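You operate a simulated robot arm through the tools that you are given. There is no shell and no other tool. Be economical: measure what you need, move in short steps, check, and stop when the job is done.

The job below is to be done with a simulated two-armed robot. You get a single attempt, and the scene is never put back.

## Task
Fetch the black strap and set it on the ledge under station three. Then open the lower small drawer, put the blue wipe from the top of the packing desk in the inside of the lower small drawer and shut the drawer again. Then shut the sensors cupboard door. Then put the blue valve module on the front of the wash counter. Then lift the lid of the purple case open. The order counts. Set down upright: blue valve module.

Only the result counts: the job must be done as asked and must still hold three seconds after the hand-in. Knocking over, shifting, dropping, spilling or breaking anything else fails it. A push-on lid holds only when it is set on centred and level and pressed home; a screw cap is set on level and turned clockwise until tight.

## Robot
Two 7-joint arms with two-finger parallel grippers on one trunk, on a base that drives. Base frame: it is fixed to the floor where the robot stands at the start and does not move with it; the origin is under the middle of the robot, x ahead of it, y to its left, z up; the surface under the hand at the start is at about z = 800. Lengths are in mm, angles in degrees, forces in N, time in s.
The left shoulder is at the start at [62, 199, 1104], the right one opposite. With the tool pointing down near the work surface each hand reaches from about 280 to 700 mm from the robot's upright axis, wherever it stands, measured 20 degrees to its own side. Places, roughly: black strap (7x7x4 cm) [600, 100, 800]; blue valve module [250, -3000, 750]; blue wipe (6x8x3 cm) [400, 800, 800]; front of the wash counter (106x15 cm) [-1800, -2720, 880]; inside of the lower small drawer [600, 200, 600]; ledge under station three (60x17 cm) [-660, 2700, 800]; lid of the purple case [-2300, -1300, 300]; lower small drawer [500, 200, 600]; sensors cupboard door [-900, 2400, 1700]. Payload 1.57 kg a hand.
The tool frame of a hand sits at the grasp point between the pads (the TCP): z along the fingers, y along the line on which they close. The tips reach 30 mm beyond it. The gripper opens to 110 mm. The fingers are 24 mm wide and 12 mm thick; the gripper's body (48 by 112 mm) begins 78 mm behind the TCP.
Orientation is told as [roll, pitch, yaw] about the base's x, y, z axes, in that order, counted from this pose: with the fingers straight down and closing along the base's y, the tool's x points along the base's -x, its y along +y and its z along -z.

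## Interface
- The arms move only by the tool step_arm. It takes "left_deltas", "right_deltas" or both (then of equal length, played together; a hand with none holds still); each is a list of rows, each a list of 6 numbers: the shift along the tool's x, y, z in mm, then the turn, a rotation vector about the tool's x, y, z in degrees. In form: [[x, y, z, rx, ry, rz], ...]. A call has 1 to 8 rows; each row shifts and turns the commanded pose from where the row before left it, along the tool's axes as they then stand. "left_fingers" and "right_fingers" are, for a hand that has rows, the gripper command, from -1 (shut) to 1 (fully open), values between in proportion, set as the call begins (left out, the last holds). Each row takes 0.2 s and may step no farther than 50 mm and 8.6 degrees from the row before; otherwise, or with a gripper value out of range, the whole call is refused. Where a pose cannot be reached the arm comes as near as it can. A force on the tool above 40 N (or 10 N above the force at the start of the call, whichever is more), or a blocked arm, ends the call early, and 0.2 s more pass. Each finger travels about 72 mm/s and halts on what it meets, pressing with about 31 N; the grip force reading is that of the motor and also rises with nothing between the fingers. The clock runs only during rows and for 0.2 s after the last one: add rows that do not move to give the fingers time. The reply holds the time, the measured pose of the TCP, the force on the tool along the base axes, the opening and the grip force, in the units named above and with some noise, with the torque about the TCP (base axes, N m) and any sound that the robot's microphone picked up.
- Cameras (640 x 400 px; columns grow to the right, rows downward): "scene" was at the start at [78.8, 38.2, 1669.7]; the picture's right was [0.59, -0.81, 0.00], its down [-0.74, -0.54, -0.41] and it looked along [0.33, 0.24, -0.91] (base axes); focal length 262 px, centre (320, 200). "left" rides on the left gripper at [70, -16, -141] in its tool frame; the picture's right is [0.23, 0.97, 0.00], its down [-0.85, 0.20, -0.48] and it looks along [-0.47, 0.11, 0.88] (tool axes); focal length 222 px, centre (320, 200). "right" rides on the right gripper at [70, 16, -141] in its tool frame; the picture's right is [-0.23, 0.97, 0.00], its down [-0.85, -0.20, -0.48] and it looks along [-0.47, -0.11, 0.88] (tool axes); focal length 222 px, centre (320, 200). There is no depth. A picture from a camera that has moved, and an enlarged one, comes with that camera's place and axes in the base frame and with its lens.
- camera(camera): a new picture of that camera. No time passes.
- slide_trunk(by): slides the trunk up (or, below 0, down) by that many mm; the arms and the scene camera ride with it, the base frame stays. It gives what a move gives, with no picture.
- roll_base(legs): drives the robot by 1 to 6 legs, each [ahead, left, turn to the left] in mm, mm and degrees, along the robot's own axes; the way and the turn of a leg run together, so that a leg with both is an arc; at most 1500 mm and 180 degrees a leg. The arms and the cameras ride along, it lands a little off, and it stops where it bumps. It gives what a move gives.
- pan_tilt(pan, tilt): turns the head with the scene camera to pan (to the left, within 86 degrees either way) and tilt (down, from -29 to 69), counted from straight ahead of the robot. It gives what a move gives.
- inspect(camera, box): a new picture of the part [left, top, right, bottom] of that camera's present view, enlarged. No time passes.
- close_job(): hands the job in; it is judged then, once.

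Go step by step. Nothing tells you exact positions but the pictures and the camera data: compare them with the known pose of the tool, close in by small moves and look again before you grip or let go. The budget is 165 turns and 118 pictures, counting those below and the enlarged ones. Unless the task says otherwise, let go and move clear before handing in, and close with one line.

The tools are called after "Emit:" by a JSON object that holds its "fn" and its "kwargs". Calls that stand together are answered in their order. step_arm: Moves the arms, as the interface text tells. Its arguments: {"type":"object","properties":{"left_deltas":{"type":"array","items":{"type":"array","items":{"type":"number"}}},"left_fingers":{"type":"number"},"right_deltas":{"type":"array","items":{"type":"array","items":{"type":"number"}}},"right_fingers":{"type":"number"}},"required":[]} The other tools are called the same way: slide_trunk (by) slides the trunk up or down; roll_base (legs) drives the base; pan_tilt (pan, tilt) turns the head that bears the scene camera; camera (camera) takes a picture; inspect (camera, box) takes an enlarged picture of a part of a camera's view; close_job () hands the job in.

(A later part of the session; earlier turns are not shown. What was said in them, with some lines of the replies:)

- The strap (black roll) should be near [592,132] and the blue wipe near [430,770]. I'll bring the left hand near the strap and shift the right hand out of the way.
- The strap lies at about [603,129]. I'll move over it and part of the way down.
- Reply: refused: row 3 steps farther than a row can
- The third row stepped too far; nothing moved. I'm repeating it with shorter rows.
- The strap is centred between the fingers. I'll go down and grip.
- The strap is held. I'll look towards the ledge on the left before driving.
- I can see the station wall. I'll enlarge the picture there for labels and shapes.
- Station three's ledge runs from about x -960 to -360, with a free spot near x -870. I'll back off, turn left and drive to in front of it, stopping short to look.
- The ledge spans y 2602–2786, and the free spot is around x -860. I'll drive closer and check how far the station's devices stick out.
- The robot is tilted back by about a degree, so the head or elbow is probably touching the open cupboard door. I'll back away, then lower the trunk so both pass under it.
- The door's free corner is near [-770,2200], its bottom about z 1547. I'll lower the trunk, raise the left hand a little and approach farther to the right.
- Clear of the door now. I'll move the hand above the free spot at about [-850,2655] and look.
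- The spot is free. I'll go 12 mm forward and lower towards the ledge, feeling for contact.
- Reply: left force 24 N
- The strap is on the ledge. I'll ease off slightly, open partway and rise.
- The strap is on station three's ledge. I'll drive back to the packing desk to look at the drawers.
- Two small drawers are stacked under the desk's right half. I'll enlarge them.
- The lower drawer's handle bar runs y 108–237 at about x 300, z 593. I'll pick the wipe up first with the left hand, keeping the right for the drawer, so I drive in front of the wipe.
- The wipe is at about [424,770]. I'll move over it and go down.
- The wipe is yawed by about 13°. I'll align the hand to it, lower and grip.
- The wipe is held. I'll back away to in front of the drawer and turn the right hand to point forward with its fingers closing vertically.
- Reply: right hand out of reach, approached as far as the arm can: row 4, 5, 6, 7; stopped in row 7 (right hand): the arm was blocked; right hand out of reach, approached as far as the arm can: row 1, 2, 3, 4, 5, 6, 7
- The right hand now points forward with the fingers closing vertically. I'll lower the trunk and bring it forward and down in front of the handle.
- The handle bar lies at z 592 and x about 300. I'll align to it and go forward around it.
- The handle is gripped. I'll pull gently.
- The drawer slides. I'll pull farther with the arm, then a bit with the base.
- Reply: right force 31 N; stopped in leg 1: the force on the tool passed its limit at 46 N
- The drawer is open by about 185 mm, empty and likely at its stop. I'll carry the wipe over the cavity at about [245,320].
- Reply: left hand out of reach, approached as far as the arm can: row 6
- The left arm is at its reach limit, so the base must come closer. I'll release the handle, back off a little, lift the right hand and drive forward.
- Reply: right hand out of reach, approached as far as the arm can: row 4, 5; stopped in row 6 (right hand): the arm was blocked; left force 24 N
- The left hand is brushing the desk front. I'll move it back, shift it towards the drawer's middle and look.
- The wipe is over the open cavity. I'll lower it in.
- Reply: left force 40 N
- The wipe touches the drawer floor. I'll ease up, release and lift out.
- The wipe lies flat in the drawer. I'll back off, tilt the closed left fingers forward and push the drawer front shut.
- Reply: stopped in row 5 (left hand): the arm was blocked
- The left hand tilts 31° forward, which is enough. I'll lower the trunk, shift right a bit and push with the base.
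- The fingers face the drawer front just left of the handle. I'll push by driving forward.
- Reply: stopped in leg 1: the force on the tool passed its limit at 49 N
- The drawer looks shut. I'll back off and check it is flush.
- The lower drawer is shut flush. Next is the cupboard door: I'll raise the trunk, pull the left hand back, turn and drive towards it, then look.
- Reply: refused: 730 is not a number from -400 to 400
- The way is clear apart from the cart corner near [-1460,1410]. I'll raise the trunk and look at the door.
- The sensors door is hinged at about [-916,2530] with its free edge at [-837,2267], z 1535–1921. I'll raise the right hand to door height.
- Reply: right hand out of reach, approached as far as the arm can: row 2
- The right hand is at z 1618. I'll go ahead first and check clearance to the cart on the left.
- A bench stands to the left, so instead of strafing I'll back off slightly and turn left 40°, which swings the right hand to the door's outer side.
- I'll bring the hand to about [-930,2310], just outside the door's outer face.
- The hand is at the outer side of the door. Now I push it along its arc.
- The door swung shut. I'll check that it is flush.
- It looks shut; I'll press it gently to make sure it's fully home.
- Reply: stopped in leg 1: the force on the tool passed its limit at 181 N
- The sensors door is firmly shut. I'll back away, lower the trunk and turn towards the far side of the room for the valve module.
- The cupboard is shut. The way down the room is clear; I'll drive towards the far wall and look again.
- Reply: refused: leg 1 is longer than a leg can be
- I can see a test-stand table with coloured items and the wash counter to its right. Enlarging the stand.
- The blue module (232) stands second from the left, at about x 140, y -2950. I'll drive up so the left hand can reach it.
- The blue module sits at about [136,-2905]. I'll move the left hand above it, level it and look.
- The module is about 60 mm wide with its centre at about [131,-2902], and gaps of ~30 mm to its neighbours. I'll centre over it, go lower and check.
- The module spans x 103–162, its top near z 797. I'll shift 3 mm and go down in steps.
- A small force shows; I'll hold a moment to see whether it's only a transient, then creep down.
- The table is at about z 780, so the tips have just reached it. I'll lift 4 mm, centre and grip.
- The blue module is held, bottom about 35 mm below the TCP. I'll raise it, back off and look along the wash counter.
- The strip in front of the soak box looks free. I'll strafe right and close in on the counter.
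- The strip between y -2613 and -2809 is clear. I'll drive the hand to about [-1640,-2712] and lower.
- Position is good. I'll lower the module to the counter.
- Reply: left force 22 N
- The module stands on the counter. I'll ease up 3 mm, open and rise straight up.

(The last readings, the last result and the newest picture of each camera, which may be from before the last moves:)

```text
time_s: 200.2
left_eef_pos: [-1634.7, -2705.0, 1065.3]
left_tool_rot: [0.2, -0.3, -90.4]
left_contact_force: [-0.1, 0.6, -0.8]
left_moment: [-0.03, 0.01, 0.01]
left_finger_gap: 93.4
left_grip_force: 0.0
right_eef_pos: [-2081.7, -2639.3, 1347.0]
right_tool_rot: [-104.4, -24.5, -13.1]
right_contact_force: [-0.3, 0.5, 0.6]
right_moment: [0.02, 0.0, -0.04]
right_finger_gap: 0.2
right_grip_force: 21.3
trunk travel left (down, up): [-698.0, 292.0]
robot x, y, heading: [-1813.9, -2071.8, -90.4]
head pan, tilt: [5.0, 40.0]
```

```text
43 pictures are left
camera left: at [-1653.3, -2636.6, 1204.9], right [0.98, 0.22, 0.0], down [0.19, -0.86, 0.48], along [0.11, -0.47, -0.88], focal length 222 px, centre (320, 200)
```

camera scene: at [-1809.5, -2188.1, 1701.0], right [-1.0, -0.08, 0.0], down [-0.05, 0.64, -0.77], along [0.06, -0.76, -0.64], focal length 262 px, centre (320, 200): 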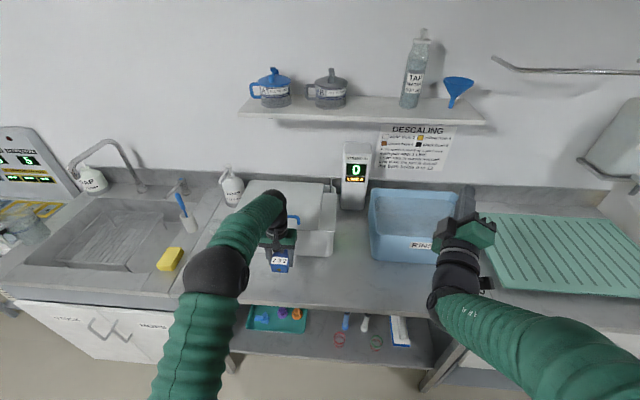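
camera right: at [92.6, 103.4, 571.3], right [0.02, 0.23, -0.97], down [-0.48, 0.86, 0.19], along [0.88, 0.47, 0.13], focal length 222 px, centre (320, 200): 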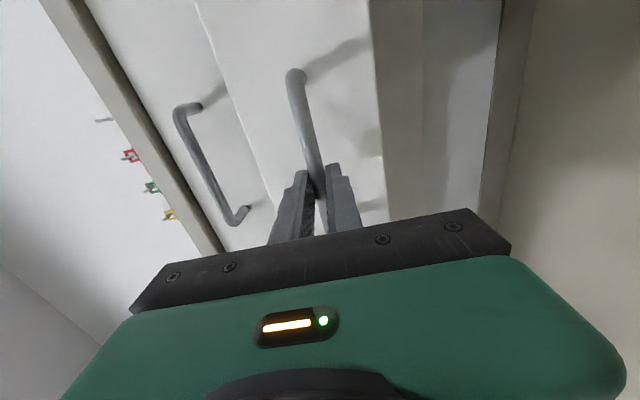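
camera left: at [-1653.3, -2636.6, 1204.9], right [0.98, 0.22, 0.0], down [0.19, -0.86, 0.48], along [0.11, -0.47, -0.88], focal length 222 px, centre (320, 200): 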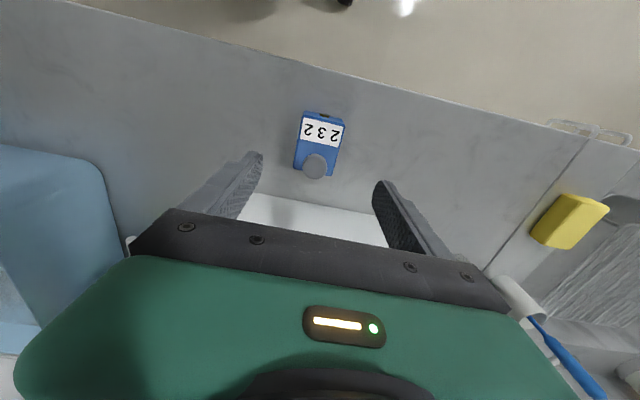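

The blue module stands upright on the counter. I'll back off, turn right and look for the purple case.

Emit:
{"fn": "roll_base", "kwargs": {"legs": [[-170, 150, 0], [0, 0, -60]]}}

Emit:
{"fn": "pan_tilt", "kwargs": {"pan": -65, "tilt": 35}}

Emit:
{"fn": "camera", "kwargs": {"camera": "scene"}}

```text
time_s: 204.6
left_eef_pos: [-2126.2, -2373.8, 1065.2]
left_tool_rot: [0.3, -0.1, -150.4]
left_contact_force: [0.1, -0.7, -0.2]
left_moment: [-0.04, 0.02, 0.0]
left_finger_gap: 93.5
left_grip_force: 0.1
right_eef_pos: [-2290.5, -1955.2, 1345.9]
right_tool_rot: [-104.4, -24.5, -73.0]
right_contact_force: [0.1, 0.1, 0.5]
right_moment: [0.0, -0.05, -0.01]
right_finger_gap: 0.0
right_grip_force: 20.8
trunk travel left (down, up): [-698.0, 292.0]
robot x, y, heading: [-1663.8, -1900.1, -150.1]
head pan, tilt: [5.0, 40.0]
```

```text
time_s: 206.0
left_eef_pos: [-2124.4, -2373.4, 1065.4]
left_tool_rot: [0.2, -0.1, -150.3]
left_contact_force: [0.7, 0.1, 0.3]
left_moment: [0.01, 0.0, 0.0]
left_finger_gap: 93.3
left_grip_force: 0.0
right_eef_pos: [-2288.8, -1954.9, 1346.8]
right_tool_rot: [-104.5, -24.5, -73.1]
right_contact_force: [-0.2, 0.1, 0.7]
right_moment: [-0.02, 0.02, 0.01]
right_finger_gap: 0.0
right_grip_force: 21.8
trunk travel left (down, up): [-698.0, 292.0]
robot x, y, heading: [-1666.2, -1898.7, -150.3]
head pan, tilt: [-65.0, 35.0]
```

```text
42 pictures are left
camera scene: at [-1770.1, -1867.1, 1708.4], right [0.58, 0.82, 0.0], down [0.47, -0.33, -0.82], along [-0.67, 0.47, -0.57], focal length 262 px, centre (320, 200)
```

scene: 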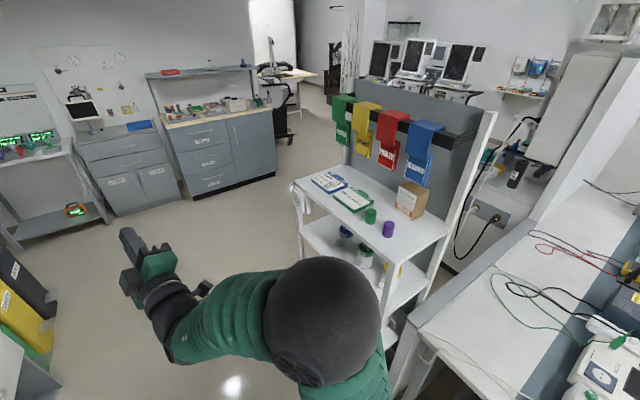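

The rack with hanging bags hides its lower shelves behind my elbow. I'll drive farther left along the counter and turn to face it.

Emit:
{"fn": "roll_base", "kwargs": {"legs": [[540, -190, 0], [0, 0, -75]]}}

Emit:
{"fn": "pan_tilt", "kwargs": {"pan": -20, "tilt": 45}}

Emit:
{"fn": "camera", "kwargs": {"camera": "scene"}}

```text
time_s: 212.4
left_eef_pos: [-2816.7, -1718.7, 1064.3]
left_tool_rot: [0.3, -0.3, 137.0]
left_contact_force: [-1.1, 0.1, -0.3]
left_moment: [0.0, -0.02, -0.01]
left_finger_gap: 93.6
left_grip_force: 0.0
right_eef_pos: [-2465.6, -1437.1, 1345.9]
right_tool_rot: [-104.5, -24.5, -145.6]
right_contact_force: [0.1, 0.4, 0.5]
right_moment: [0.02, 0.02, 0.02]
right_finger_gap: 0.1
right_grip_force: 21.0
trunk travel left (down, up): [-698.0, 292.0]
robot x, y, heading: [-2226.4, -2014.4, 137.4]
head pan, tilt: [-65.0, 35.0]
```

```text
time_s: 213.6
left_eef_pos: [-2815.4, -1719.1, 1066.4]
left_tool_rot: [0.3, -0.3, 137.2]
left_contact_force: [-0.1, -0.5, 0.4]
left_moment: [0.0, 0.02, 0.01]
left_finger_gap: 93.5
left_grip_force: 0.0
right_eef_pos: [-2465.0, -1437.0, 1347.5]
right_tool_rot: [-104.6, -24.6, -145.4]
right_contact_force: [0.6, 0.4, 0.3]
right_moment: [-0.04, 0.01, 0.02]
right_finger_gap: 0.0
right_grip_force: 20.9
trunk travel left (down, up): [-698.0, 292.0]
robot x, y, heading: [-2227.9, -2013.4, 137.3]
head pan, tilt: [-20.0, 45.0]
```

```text
41 pictures are left
camera scene: at [-2292.8, -1918.7, 1693.5], right [0.89, 0.46, 0.0], down [0.32, -0.63, -0.71], along [-0.32, 0.63, -0.71], focal length 262 px, centre (320, 200)
```

scene: 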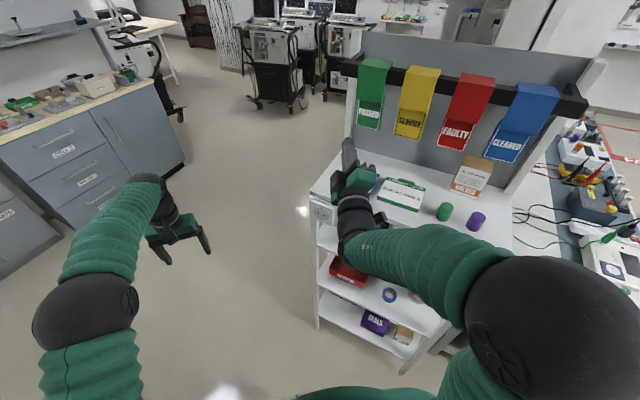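

The purple "SEALS" case is on the bottom shelf at about [-2278,-1330]. I'll enlarge it.

Emit:
{"fn": "inspect", "kwargs": {"camera": "scene", "box": [300, 240, 460, 370]}}

```text
3.08 times, centred on (380, 305) of scene
camera zoom: at [-2292.8, -1918.7, 1693.5], right [0.89, 0.46, 0.0], down [0.32, -0.63, -0.71], along [-0.32, 0.63, -0.71], focal length 807 px, centre (135, -123)
```

zoom: 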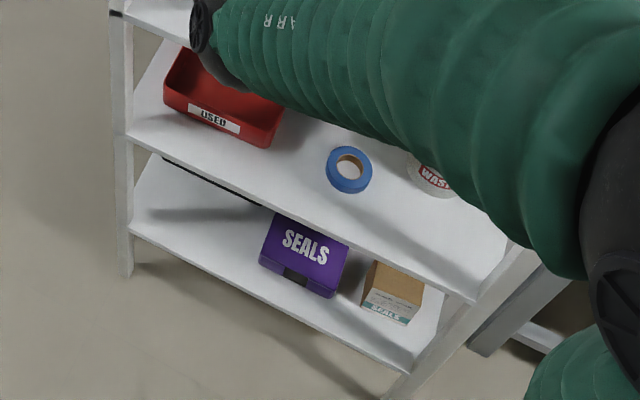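

I'll tuck the left hand back, then back off, square up to the rack and line up with the case.

Emit:
{"fn": "step_arm", "kwargs": {"left_deltas": [[40, 20, -15, 0, 0, 0], [40, 20, -15, 0, 0, 0], [40, 20, -15, 0, 0, 0], [40, 20, -15, 0, 0, 0], [40, 20, -15, 0, 0, 0], [30, 20, -15, 0, 0, 0]], "left_fingers": -1}}

Emit:
{"fn": "roll_base", "kwargs": {"legs": [[-110, 0, 0], [0, 0, -47.3], [-30, 245, 0]]}}

Emit:
{"fn": "pan_tilt", "kwargs": {"pan": 0, "tilt": 50}}

Emit:
{"fn": "camera", "kwargs": {"camera": "scene"}}

```text
time_s: 214.9
left_eef_pos: [-2728.0, -1963.3, 1160.0]
left_tool_rot: [0.3, -0.3, 137.1]
left_contact_force: [-0.1, -0.1, -0.2]
left_moment: [0.01, -0.02, 0.03]
left_finger_gap: 0.0
left_grip_force: 21.0
right_eef_pos: [-2463.3, -1439.1, 1347.6]
right_tool_rot: [-104.6, -24.4, -145.5]
right_contact_force: [-0.3, -1.0, -0.5]
right_moment: [-0.01, 0.03, -0.04]
right_finger_gap: 0.0
right_grip_force: 21.6
trunk travel left (down, up): [-698.0, 292.0]
robot x, y, heading: [-2228.4, -2013.5, 137.0]
head pan, tilt: [-20.0, 45.0]
```

```text
time_s: 219.7
left_eef_pos: [-2680.5, -1713.4, 1160.9]
left_tool_rot: [0.6, -0.3, 89.3]
left_contact_force: [-0.2, 0.2, -0.9]
left_moment: [-0.02, 0.01, 0.0]
left_finger_gap: 0.0
left_grip_force: 21.7
right_eef_pos: [-2112.8, -1555.7, 1344.1]
right_tool_rot: [-104.3, -25.0, 166.5]
right_contact_force: [0.3, 0.6, 0.3]
right_moment: [0.01, -0.04, 0.06]
right_finger_gap: 0.0
right_grip_force: 21.5
trunk travel left (down, up): [-698.0, 292.0]
robot x, y, heading: [-2393.9, -2119.5, 89.6]
head pan, tilt: [-20.0, 45.0]
```

```text
time_s: 220.6
left_eef_pos: [-2684.6, -1713.6, 1159.9]
left_tool_rot: [0.4, -0.3, 89.2]
left_contact_force: [0.1, -0.1, 0.0]
left_moment: [0.02, 0.0, 0.01]
left_finger_gap: 0.0
left_grip_force: 21.1
right_eef_pos: [-2117.3, -1556.3, 1346.9]
right_tool_rot: [-104.5, -24.7, 166.5]
right_contact_force: [-0.2, -1.6, -0.1]
right_moment: [-0.05, 0.0, 0.0]
right_finger_gap: 0.0
right_grip_force: 21.6
trunk travel left (down, up): [-698.0, 292.0]
robot x, y, heading: [-2392.6, -2116.8, 89.5]
head pan, tilt: [0.0, 50.0]
```

```text
39 pictures are left
camera scene: at [-2387.6, -2009.0, 1686.7], right [1.0, -0.01, 0.0], down [-0.01, -0.77, -0.64], along [0.0, 0.64, -0.77], focal length 262 px, centre (320, 200)
```

scene: 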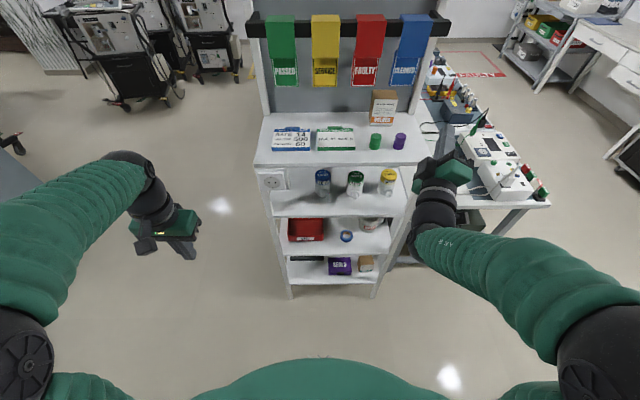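

Emit:
{"fn": "inspect", "kwargs": {"camera": "scene", "box": [265, 205, 425, 305]}}

```text
4.00 times, centred on (345, 255) of scene
camera zoom: at [-2387.6, -2009.0, 1686.7], right [1.0, -0.01, 0.0], down [-0.01, -0.77, -0.64], along [0.0, 0.64, -0.77], focal length 1049 px, centre (220, -20)
```

zoom: 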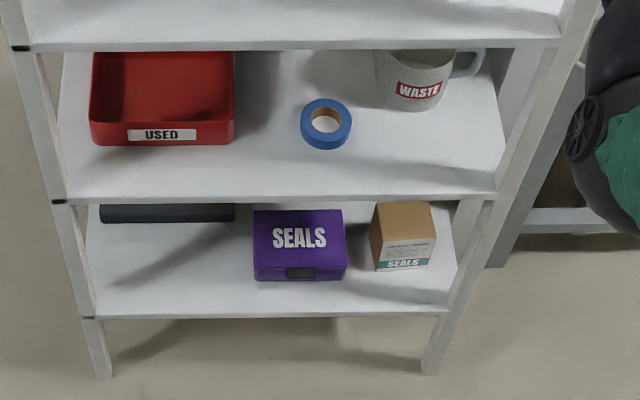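

The case's latch is at about [-2272,-1366,235], with the lid top near z 272. I'll bring the right hand level and lower, then lower the trunk.

Emit:
{"fn": "step_arm", "kwargs": {"right_deltas": [[1.4, 39, -13.5, 0, 0, 0], [1.4, 39, -13.5, 0, 0, 0], [1.4, 39, -13.5, 0, 0, 0], [1.4, 39, -13.5, 0, 0, 0], [1.4, 39, -13.5, 0, 0, 0], [1.4, 39, -13.5, 0, 0, 0], [1.4, 39, -13.5, 0, 0, 0], [1.4, 39, -13.5, 0, 0, 0]]}}

Emit:
{"fn": "step_arm", "kwargs": {"right_deltas": [[0, 0, 0, -3.2, -3.5, -4.9], [0, 0, 0, -3.2, -3.5, -4.9], [0, 0, 0, -3.2, -3.5, -4.9], [0, 0, 0, -3.2, -3.5, -4.9], [0, 0, 0, -3.2, -3.5, -4.9]]}}

Emit:
{"fn": "slide_trunk", "kwargs": {"by": -400}}

Emit:
{"fn": "slide_trunk", "kwargs": {"by": -280}}

Emit:
{"fn": "camera", "kwargs": {"camera": "right"}}

```text
time_s: 222.3
left_eef_pos: [-2689.7, -1714.4, 1159.7]
left_tool_rot: [0.2, -0.4, 89.3]
left_contact_force: [-0.3, -0.4, -0.2]
left_moment: [0.0, 0.0, 0.02]
left_finger_gap: 0.1
left_grip_force: 21.3
right_eef_pos: [-2251.7, -1554.1, 1044.9]
right_tool_rot: [-104.7, -24.4, 166.6]
right_contact_force: [-0.6, 0.2, 0.0]
right_moment: [-0.02, 0.0, -0.04]
right_finger_gap: 0.1
right_grip_force: 21.4
trunk travel left (down, up): [-698.0, 292.0]
robot x, y, heading: [-2390.8, -2117.0, 89.2]
head pan, tilt: [0.0, 50.0]
```

```text
time_s: 223.6
left_eef_pos: [-2689.4, -1715.1, 1157.4]
left_tool_rot: [0.3, -0.2, 89.3]
left_contact_force: [-0.8, 0.0, -0.9]
left_moment: [0.0, -0.01, 0.04]
left_finger_gap: 0.0
left_grip_force: 21.6
right_eef_pos: [-2245.1, -1552.0, 1040.6]
right_tool_rot: [-90.8, 2.3, -179.8]
right_contact_force: [0.3, 0.0, -0.6]
right_moment: [-0.03, -0.01, 0.02]
right_finger_gap: 0.0
right_grip_force: 21.3
trunk travel left (down, up): [-698.0, 292.0]
robot x, y, heading: [-2390.6, -2117.4, 89.4]
head pan, tilt: [0.0, 50.0]
```

```text
time_s: 227.4
left_eef_pos: [-2689.0, -1714.2, 758.8]
left_tool_rot: [0.3, -0.3, 89.3]
left_contact_force: [0.5, -0.7, 0.0]
left_moment: [-0.02, 0.0, -0.02]
left_finger_gap: 0.0
left_grip_force: 21.1
right_eef_pos: [-2245.8, -1553.3, 644.0]
right_tool_rot: [-91.0, 2.2, -179.7]
right_contact_force: [0.3, 0.2, 0.0]
right_moment: [0.01, -0.01, 0.03]
right_finger_gap: 0.2
right_grip_force: 21.4
trunk travel left (down, up): [-298.0, 692.0]
robot x, y, heading: [-2391.5, -2119.2, 89.4]
head pan, tilt: [0.0, 50.0]
```

```text
time_s: 230.2
left_eef_pos: [-2688.4, -1714.6, 478.8]
left_tool_rot: [0.3, -0.3, 89.2]
left_contact_force: [-0.4, -0.6, 0.3]
left_moment: [0.0, 0.02, 0.02]
left_finger_gap: 0.0
left_grip_force: 21.2
right_eef_pos: [-2245.7, -1552.3, 363.1]
right_tool_rot: [-91.1, 2.2, -179.8]
right_contact_force: [0.4, -0.1, 0.1]
right_moment: [0.02, -0.02, 0.01]
right_finger_gap: 0.1
right_grip_force: 21.1
trunk travel left (down, up): [-18.0, 972.0]
robot x, y, heading: [-2394.0, -2117.5, 89.6]
head pan, tilt: [0.0, 50.0]
```

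```text
37 pictures are left
camera right: at [-2175.3, -1694.8, 347.9], right [-0.19, 0.02, -0.98], down [-0.86, -0.49, 0.16], along [-0.47, 0.87, 0.11], focal length 222 px, centre (320, 200)
```

right: 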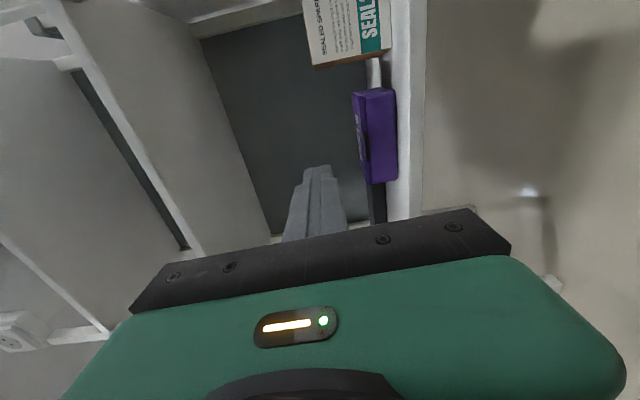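

Emit:
{"fn": "inspect", "kwargs": {"camera": "right", "box": [310, 60, 450, 210]}}

```text
2.67 times, centred on (380, 135) of right
camera zoom: at [-2175.3, -1694.8, 347.9], right [-0.19, 0.02, -0.98], down [-0.86, -0.49, 0.16], along [-0.47, 0.87, 0.11], focal length 592 px, centre (160, 373)
```

zoom: 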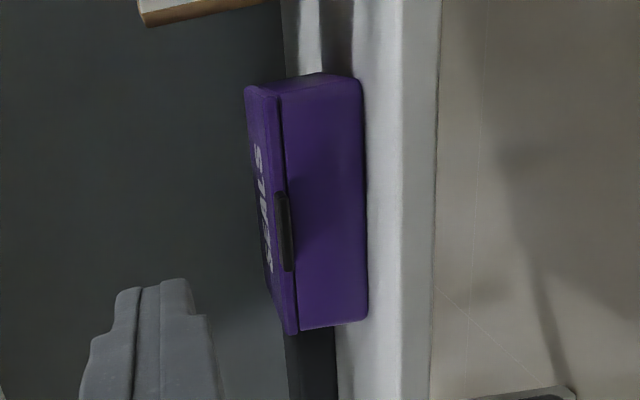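

The lid carries a black tab at about [-2269,-1390,303]; the hinge is at the back near y -1299. I'll bring the closed right fingers down to just below the tab, in front of it.

Emit:
{"fn": "step_arm", "kwargs": {"right_deltas": [[-12, 40, 0, 0, 0, 0], [-11, 35, 0, 0, 0, 0]]}}

Emit:
{"fn": "roll_base", "kwargs": {"legs": [[90, 0, 0.4]]}}

Emit:
{"fn": "camera", "kwargs": {"camera": "right"}}

Emit:
{"fn": "inspect", "kwargs": {"camera": "scene", "box": [200, 180, 460, 380]}}

```text
time_s: 230.8
left_eef_pos: [-2689.6, -1714.8, 478.9]
left_tool_rot: [0.3, -0.4, 89.3]
left_contact_force: [-1.0, 0.3, 0.0]
left_moment: [0.03, 0.02, -0.01]
left_finger_gap: 0.0
left_grip_force: 21.3
right_eef_pos: [-2266.5, -1550.0, 288.5]
right_tool_rot: [-91.4, 2.2, -179.8]
right_contact_force: [0.5, -0.3, 0.8]
right_moment: [0.03, 0.0, 0.01]
right_finger_gap: 0.1
right_grip_force: 21.3
trunk travel left (down, up): [-18.0, 972.0]
robot x, y, heading: [-2393.6, -2115.9, 89.4]
head pan, tilt: [0.0, 50.0]
```

```text
time_s: 231.9
left_eef_pos: [-2692.3, -1625.6, 478.5]
left_tool_rot: [0.2, -0.3, 89.7]
left_contact_force: [0.0, -0.1, -0.2]
left_moment: [0.0, 0.01, 0.02]
left_finger_gap: 0.0
left_grip_force: 21.2
right_eef_pos: [-2270.5, -1459.2, 284.0]
right_tool_rot: [-91.0, 2.2, -179.2]
right_contact_force: [0.2, -0.6, -0.3]
right_moment: [0.0, -0.03, 0.04]
right_finger_gap: 0.3
right_grip_force: 21.5
trunk travel left (down, up): [-18.0, 972.0]
robot x, y, heading: [-2393.9, -2022.9, 89.8]
head pan, tilt: [0.0, 50.0]
```

```text
35 pictures are left
camera right: at [-2198.1, -1600.5, 269.9], right [-0.19, 0.01, -0.98], down [-0.86, -0.49, 0.16], along [-0.48, 0.87, 0.11], focal length 222 px, centre (320, 200)
```

right: 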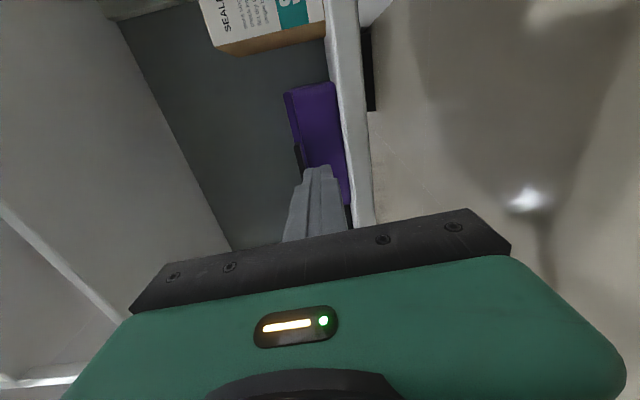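

```text
2.00 times, centred on (330, 280) of scene
camera zoom: at [-2394.5, -1918.2, 1006.1], right [1.0, 0.0, 0.0], down [0.0, -0.77, -0.64], along [0.0, 0.64, -0.77], focal length 524 px, centre (300, 40)
```

zoom: 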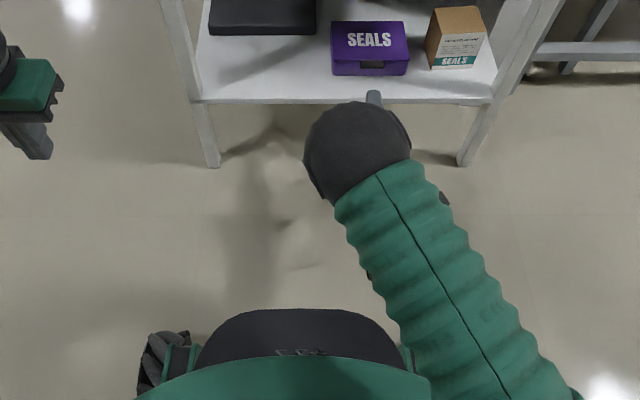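

The fingertips are just below tab height and in line with it. I'll creep forward beneath the tab.

Emit:
{"fn": "step_arm", "kwargs": {"right_deltas": [[0, 0, 15, 0, 0, 0], [0, 0, 15, 0, 0, 0]]}}

Emit:
{"fn": "inspect", "kwargs": {"camera": "right", "box": [240, 60, 400, 240]}}

Emit:
{"fn": "inspect", "kwargs": {"camera": "scene", "box": [310, 160, 430, 250]}}

```text
time_s: 232.5
left_eef_pos: [-2690.8, -1626.2, 479.0]
left_tool_rot: [0.3, -0.4, 89.7]
left_contact_force: [-0.6, -0.3, -0.6]
left_moment: [0.0, 0.02, -0.01]
left_finger_gap: 0.0
left_grip_force: 21.5
right_eef_pos: [-2270.9, -1430.1, 286.6]
right_tool_rot: [-91.0, 2.2, -179.2]
right_contact_force: [-0.2, -0.3, -0.4]
right_moment: [-0.01, -0.04, -0.02]
right_finger_gap: 0.1
right_grip_force: 21.7
trunk travel left (down, up): [-18.0, 972.0]
robot x, y, heading: [-2393.1, -2027.2, 90.0]
head pan, tilt: [0.0, 50.0]
```

```text
2.22 times, centred on (320, 150) of right
camera zoom: at [-2198.5, -1571.3, 271.1], right [-0.19, 0.01, -0.98], down [-0.85, -0.49, 0.16], along [-0.48, 0.87, 0.11], focal length 494 px, centre (320, 311)
```

zoom: 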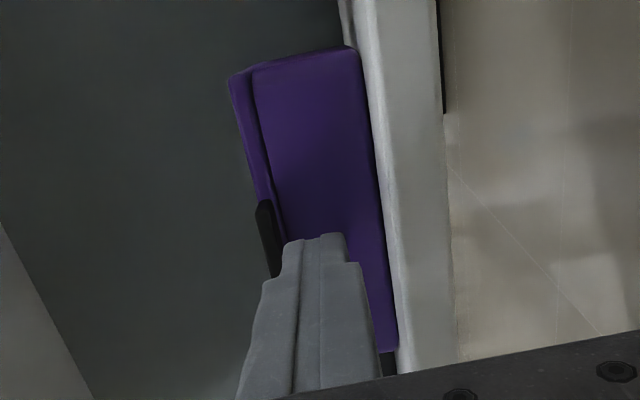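

```text
4.44 times, centred on (370, 205) of scene
camera zoom: at [-2394.5, -1918.1, 1006.3], right [1.0, 0.0, 0.0], down [0.0, -0.77, -0.64], along [0.0, 0.64, -0.77], focal length 1165 px, centre (98, 178)
```

zoom: 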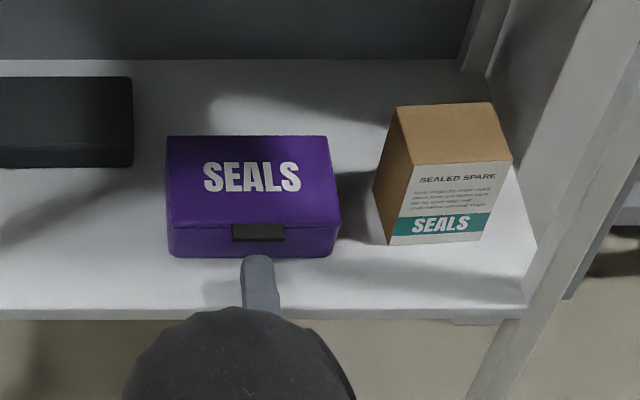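

The tips are about 5 mm below the tab and 5 mm before it. I'll go 13 mm forward under it, then lift.

Emit:
{"fn": "step_arm", "kwargs": {"right_deltas": [[0, 0, 7, 0, 0, 0], [0, 0, 6, 0, 0, 0], [0, 0, 0, 0, 0, 0]]}}

Emit:
{"fn": "step_arm", "kwargs": {"right_deltas": [[0, -4, 0, 0, 0, 0], [0, -4, 0, 0, 0, 0], [0, -4, 0, 0, 0, 0], [0, 0, 0, 0, 0, 0]]}}

Emit:
{"fn": "inspect", "kwargs": {"camera": "right", "box": [240, 60, 400, 240]}}

Emit:
{"fn": "inspect", "kwargs": {"camera": "scene", "box": [310, 160, 430, 250]}}

```text
time_s: 233.3
left_eef_pos: [-2692.1, -1626.2, 479.7]
left_tool_rot: [0.3, -0.4, 89.8]
left_contact_force: [0.3, 0.4, -0.8]
left_moment: [0.03, 0.01, -0.03]
left_finger_gap: 0.0
left_grip_force: 21.0
right_eef_pos: [-2270.6, -1417.3, 287.4]
right_tool_rot: [-91.0, 2.2, -179.1]
right_contact_force: [0.3, 0.1, -0.3]
right_moment: [0.01, -0.01, -0.01]
right_finger_gap: 0.2
right_grip_force: 21.7
trunk travel left (down, up): [-18.0, 972.0]
robot x, y, heading: [-2392.6, -2026.7, 90.1]
head pan, tilt: [0.0, 50.0]
```

```text
time_s: 234.3
left_eef_pos: [-2691.8, -1626.6, 479.0]
left_tool_rot: [0.3, -0.4, 89.7]
left_contact_force: [-0.7, 0.1, -0.5]
left_moment: [0.02, 0.02, -0.01]
left_finger_gap: 0.0
left_grip_force: 21.6
right_eef_pos: [-2272.1, -1416.5, 298.7]
right_tool_rot: [-91.0, 2.3, -179.1]
right_contact_force: [-0.8, -0.7, 0.0]
right_moment: [-0.02, -0.03, -0.02]
right_finger_gap: 0.0
right_grip_force: 21.5
trunk travel left (down, up): [-18.0, 972.0]
robot x, y, heading: [-2392.0, -2026.8, 89.9]
head pan, tilt: [0.0, 50.0]
```

```text
2.22 times, centred on (320, 150) of right
camera zoom: at [-2198.9, -1557.6, 283.9], right [-0.19, 0.01, -0.98], down [-0.86, -0.49, 0.16], along [-0.48, 0.87, 0.11], focal length 494 px, centre (320, 311)
```

zoom: 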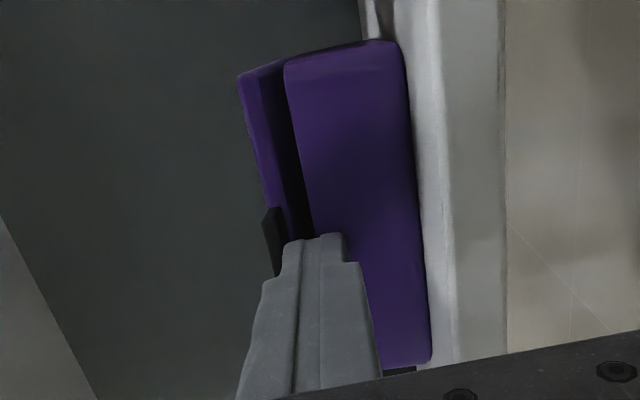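

```text
4.44 times, centred on (370, 205) of scene
camera zoom: at [-2394.4, -1918.0, 1006.6], right [1.0, 0.0, 0.0], down [0.0, -0.77, -0.64], along [0.0, 0.64, -0.77], focal length 1165 px, centre (98, 178)
```

zoom: 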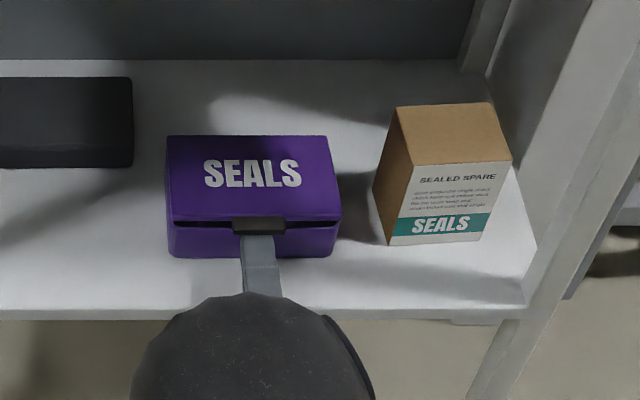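

The lid is lifting. I'll follow its arc up and back.

Emit:
{"fn": "step_arm", "kwargs": {"right_deltas": [[0, -8, 1, 0, 0, 0], [0, -8, 2, 0, 0, 0], [0, -8, 3, 0, 0, 0], [0, -8, 4, 0, 0, 0], [0, -8, 5, 0, 0, 0], [0, -8, 6, 0, 0, 0]]}}

Emit:
{"fn": "inspect", "kwargs": {"camera": "scene", "box": [310, 160, 430, 250]}}

```text
time_s: 235.7
left_eef_pos: [-2691.7, -1626.2, 480.0]
left_tool_rot: [0.3, -0.5, 89.7]
left_contact_force: [-0.3, 0.3, 0.1]
left_moment: [-0.04, 0.01, 0.02]
left_finger_gap: 0.0
left_grip_force: 21.0
right_eef_pos: [-2273.2, -1397.8, 347.1]
right_tool_rot: [-90.9, 2.2, -179.2]
right_contact_force: [0.4, -0.1, -0.5]
right_moment: [0.01, 0.02, -0.03]
right_finger_gap: 0.0
right_grip_force: 21.2
trunk travel left (down, up): [-18.0, 972.0]
robot x, y, heading: [-2392.2, -2024.9, 89.8]
head pan, tilt: [0.0, 50.0]
```

```text
4.44 times, centred on (370, 205) of scene
camera zoom: at [-2394.4, -1918.0, 1006.6], right [1.0, 0.0, 0.0], down [0.0, -0.77, -0.64], along [0.0, 0.64, -0.77], focal length 1165 px, centre (98, 178)
```

zoom: 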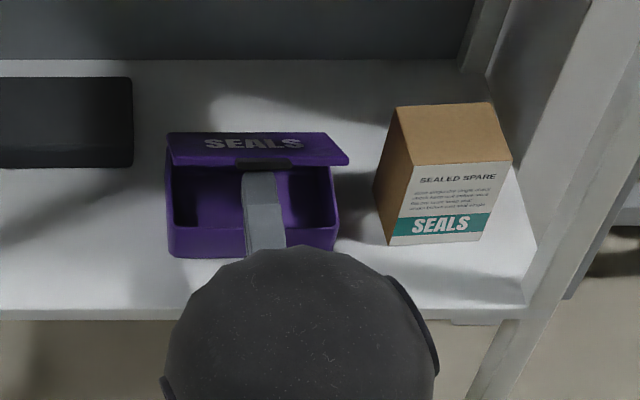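

The lid is about 40° open. Continuing up and back.

Emit:
{"fn": "step_arm", "kwargs": {"right_deltas": [[0, -7, 7, 0, 0, 0], [0, -7, 7, 0, 0, 0], [0, -6, 8, 0, 0, 0], [0, -4, 8, 0, 0, 0], [0, -3, 8, 0, 0, 0]]}}

Emit:
{"fn": "inspect", "kwargs": {"camera": "scene", "box": [310, 160, 430, 250]}}

Emit:
{"fn": "camera", "kwargs": {"camera": "right"}}

```text
time_s: 236.9
left_eef_pos: [-2691.1, -1627.5, 481.7]
left_tool_rot: [0.3, -0.4, 89.6]
left_contact_force: [-0.3, 0.1, 0.6]
left_moment: [0.02, 0.01, -0.02]
left_finger_gap: 0.1
left_grip_force: 21.4
right_eef_pos: [-2275.1, -1360.0, 375.4]
right_tool_rot: [-91.0, 2.2, -179.2]
right_contact_force: [0.8, -0.3, 0.6]
right_moment: [-0.02, 0.03, -0.02]
right_finger_gap: 0.2
right_grip_force: 20.8
trunk travel left (down, up): [-18.0, 972.0]
robot x, y, heading: [-2391.7, -2026.4, 89.9]
head pan, tilt: [0.0, 50.0]
```

```text
4.44 times, centred on (370, 205) of scene
camera zoom: at [-2394.4, -1918.0, 1006.6], right [1.0, 0.0, 0.0], down [0.0, -0.77, -0.64], along [0.0, 0.64, -0.77], focal length 1165 px, centre (98, 178)
```

zoom: 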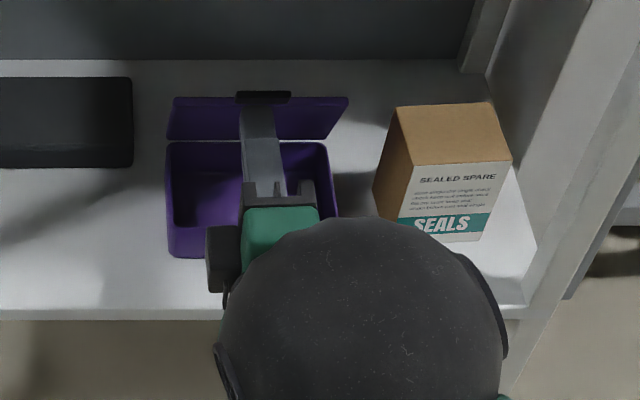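

```text
27 pictures are left
camera right: at [-2202.2, -1500.0, 359.8], right [-0.19, 0.01, -0.98], down [-0.86, -0.49, 0.16], along [-0.48, 0.87, 0.11], focal length 222 px, centre (320, 200)
```

right: 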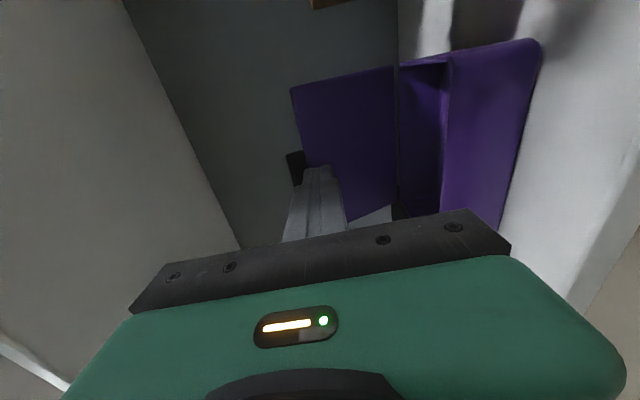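

The lid is nearly upright. I'll push it farther back.

Emit:
{"fn": "step_arm", "kwargs": {"right_deltas": [[0, 0, 8, 0, 0, 0], [0, 0, 8, 0, 0, 0], [0, 1, 8, 0, 0, 0], [0, 1, 8, 0, 0, 0]]}}

Emit:
{"fn": "inspect", "kwargs": {"camera": "scene", "box": [310, 160, 430, 250]}}

Emit:
{"fn": "camera", "kwargs": {"camera": "right"}}

```text
time_s: 237.9
left_eef_pos: [-2692.0, -1625.7, 478.8]
left_tool_rot: [0.2, -0.4, 89.8]
left_contact_force: [-0.3, -0.5, 0.3]
left_moment: [0.01, -0.01, 0.03]
left_finger_gap: 0.0
left_grip_force: 21.0
right_eef_pos: [-2276.0, -1327.2, 373.2]
right_tool_rot: [-91.0, 2.3, -179.2]
right_contact_force: [-0.2, -0.2, -0.1]
right_moment: [0.02, 0.0, -0.02]
right_finger_gap: 0.0
right_grip_force: 21.1
trunk travel left (down, up): [-18.0, 972.0]
robot x, y, heading: [-2395.1, -2024.5, 89.9]
head pan, tilt: [0.0, 50.0]
```

```text
4.44 times, centred on (370, 205) of scene
camera zoom: at [-2394.4, -1917.9, 1006.6], right [1.0, 0.0, 0.0], down [0.0, -0.77, -0.64], along [0.0, 0.64, -0.77], focal length 1165 px, centre (98, 178)
```

zoom: 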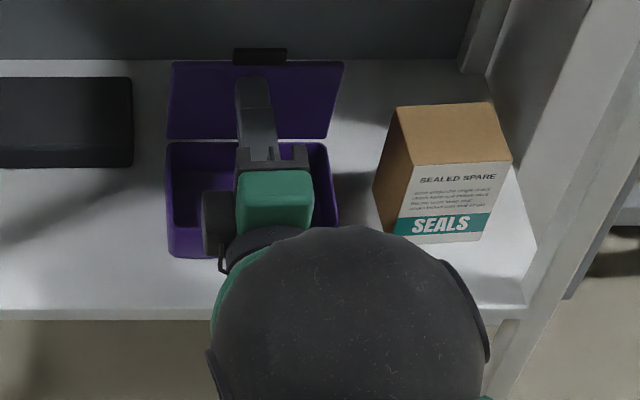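

```text
25 pictures are left
camera right: at [-2202.9, -1468.3, 358.0], right [-0.19, 0.01, -0.98], down [-0.86, -0.49, 0.16], along [-0.48, 0.87, 0.11], focal length 222 px, centre (320, 200)
```

right: 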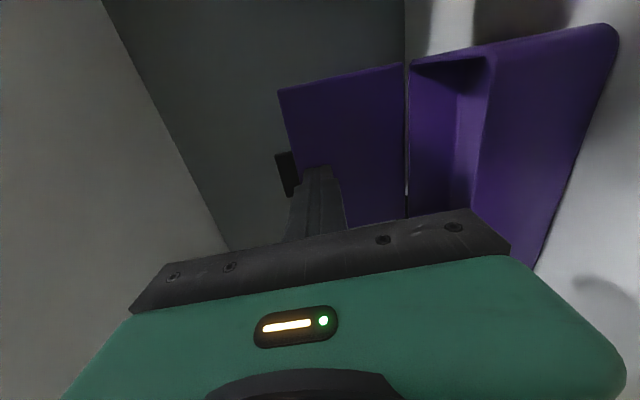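

The lid looks just past vertical. A little more, then I'll withdraw and see whether it stays.

Emit:
{"fn": "step_arm", "kwargs": {"right_deltas": [[0, 1, 7, 0, 0, 0], [0, 1, 7, 0, 0, 0], [0, 0, 0, 0, 0, 0]]}}

Emit:
{"fn": "step_arm", "kwargs": {"right_deltas": [[0, 0, -15, 0, 0, 0], [0, 0, -25, 0, 0, 0], [0, 0, 0, 0, 0, 0]]}}

Emit:
{"fn": "inspect", "kwargs": {"camera": "scene", "box": [310, 160, 430, 250]}}

Emit:
{"fn": "camera", "kwargs": {"camera": "right"}}

```text
time_s: 238.7
left_eef_pos: [-2690.9, -1626.2, 479.1]
left_tool_rot: [0.3, -0.4, 89.8]
left_contact_force: [0.4, -0.3, -0.5]
left_moment: [-0.03, -0.03, 0.0]
left_finger_gap: 0.4
left_grip_force: 21.1
right_eef_pos: [-2275.5, -1314.2, 371.2]
right_tool_rot: [-91.0, 2.1, -179.2]
right_contact_force: [-0.7, -0.9, 1.6]
right_moment: [-0.04, 0.01, 0.0]
right_finger_gap: 0.0
right_grip_force: 21.7
trunk travel left (down, up): [-18.0, 972.0]
robot x, y, heading: [-2394.2, -2027.2, 89.9]
head pan, tilt: [0.0, 50.0]
```

```text
time_s: 239.5
left_eef_pos: [-2692.1, -1627.2, 479.6]
left_tool_rot: [0.2, -0.5, 89.7]
left_contact_force: [-0.6, 0.8, 0.0]
left_moment: [0.01, -0.01, 0.0]
left_finger_gap: 0.0
left_grip_force: 21.4
right_eef_pos: [-2276.0, -1352.5, 371.2]
right_tool_rot: [-91.0, 2.3, -179.1]
right_contact_force: [0.2, 0.0, -0.2]
right_moment: [0.0, 0.03, -0.03]
right_finger_gap: 0.1
right_grip_force: 21.5
trunk travel left (down, up): [-18.0, 972.0]
robot x, y, heading: [-2392.6, -2028.5, 90.1]
head pan, tilt: [0.0, 50.0]
```

```text
4.44 times, centred on (370, 205) of scene
camera zoom: at [-2394.4, -1918.0, 1006.6], right [1.0, 0.0, 0.0], down [0.0, -0.77, -0.64], along [0.0, 0.64, -0.77], focal length 1165 px, centre (98, 178)
```

zoom: 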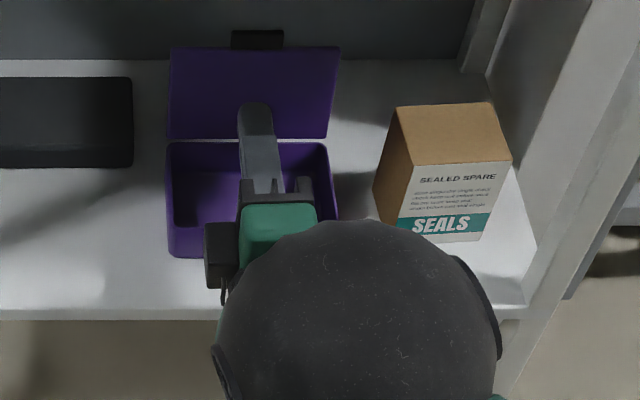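

```text
23 pictures are left
camera right: at [-2202.8, -1494.3, 356.2], right [-0.19, 0.01, -0.98], down [-0.86, -0.49, 0.16], along [-0.48, 0.87, 0.11], focal length 222 px, centre (320, 200)
```

right: 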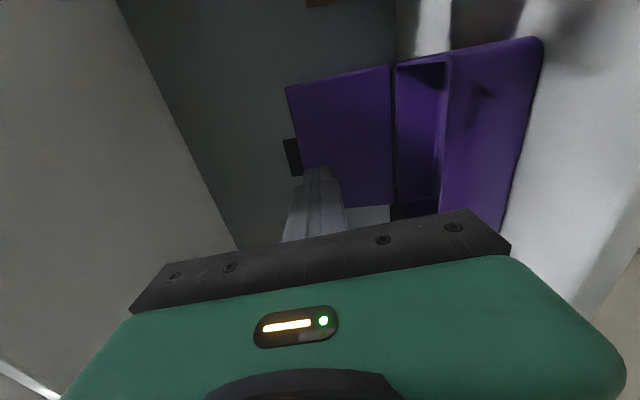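

The lid stays back by itself. I'll withdraw fully and check again.

Emit:
{"fn": "roll_base", "kwargs": {"legs": [[-130, 0, 0]]}}

Emit:
{"fn": "camera", "kwargs": {"camera": "scene"}}

Emit:
{"fn": "inspect", "kwargs": {"camera": "right", "box": [230, 20, 480, 220]}}

```text
time_s: 240.8
left_eef_pos: [-2691.0, -1757.2, 480.4]
left_tool_rot: [0.3, -0.5, 89.7]
left_contact_force: [-0.1, 0.5, 0.4]
left_moment: [0.0, -0.03, 0.0]
left_finger_gap: 0.0
left_grip_force: 21.3
right_eef_pos: [-2275.3, -1484.4, 371.5]
right_tool_rot: [-91.0, 2.1, -179.3]
right_contact_force: [0.5, 0.0, -0.9]
right_moment: [0.01, -0.01, 0.03]
right_finger_gap: 0.0
right_grip_force: 21.9
trunk travel left (down, up): [-18.0, 972.0]
robot x, y, heading: [-2390.9, -2155.7, 89.7]
head pan, tilt: [0.0, 50.0]
```

```text
22 pictures are left
camera scene: at [-2394.5, -2049.4, 1006.6], right [1.0, 0.0, 0.0], down [0.0, -0.77, -0.64], along [0.0, 0.64, -0.77], focal length 262 px, centre (320, 200)
```

scene: 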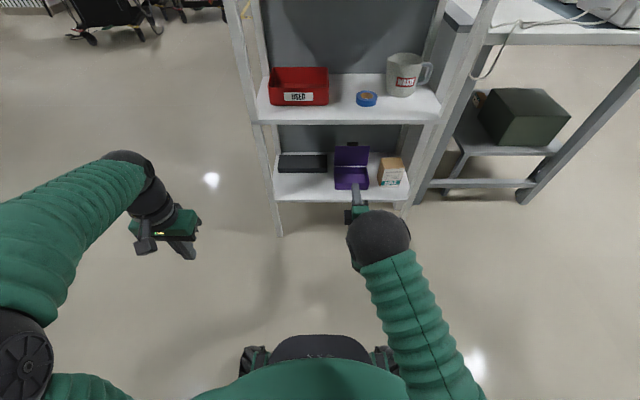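

```text
2.00 times, centred on (355, 120) of right
camera zoom: at [-2202.7, -1625.7, 356.1], right [-0.19, 0.01, -0.98], down [-0.86, -0.49, 0.16], along [-0.48, 0.87, 0.11], focal length 444 px, centre (250, 360)
```

zoom: 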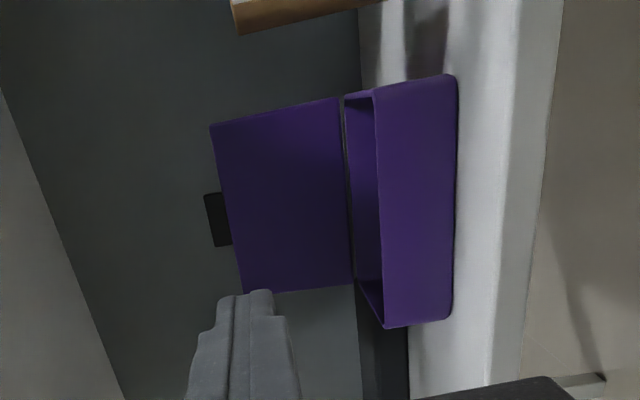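

The purple lid stands open past vertical and stays there with both hands clear. All five parts of the job are done in order, so I'm handing it in.

Emit:
{"fn": "close_job", "kwargs": {}}

```text
The job is handed in.
```

All five parts of the job were done in the order asked, and I've handed it in: strap on station three's ledge, wipe in the shut lower drawer, sensors door shut, blue valve module upright on the wash counter, purple lid open. While approaching the ledge, something touched the robot, most likely the open sensors door, and tilted it slightly. I backed off and nothing looked moved in the pictures afterwards.
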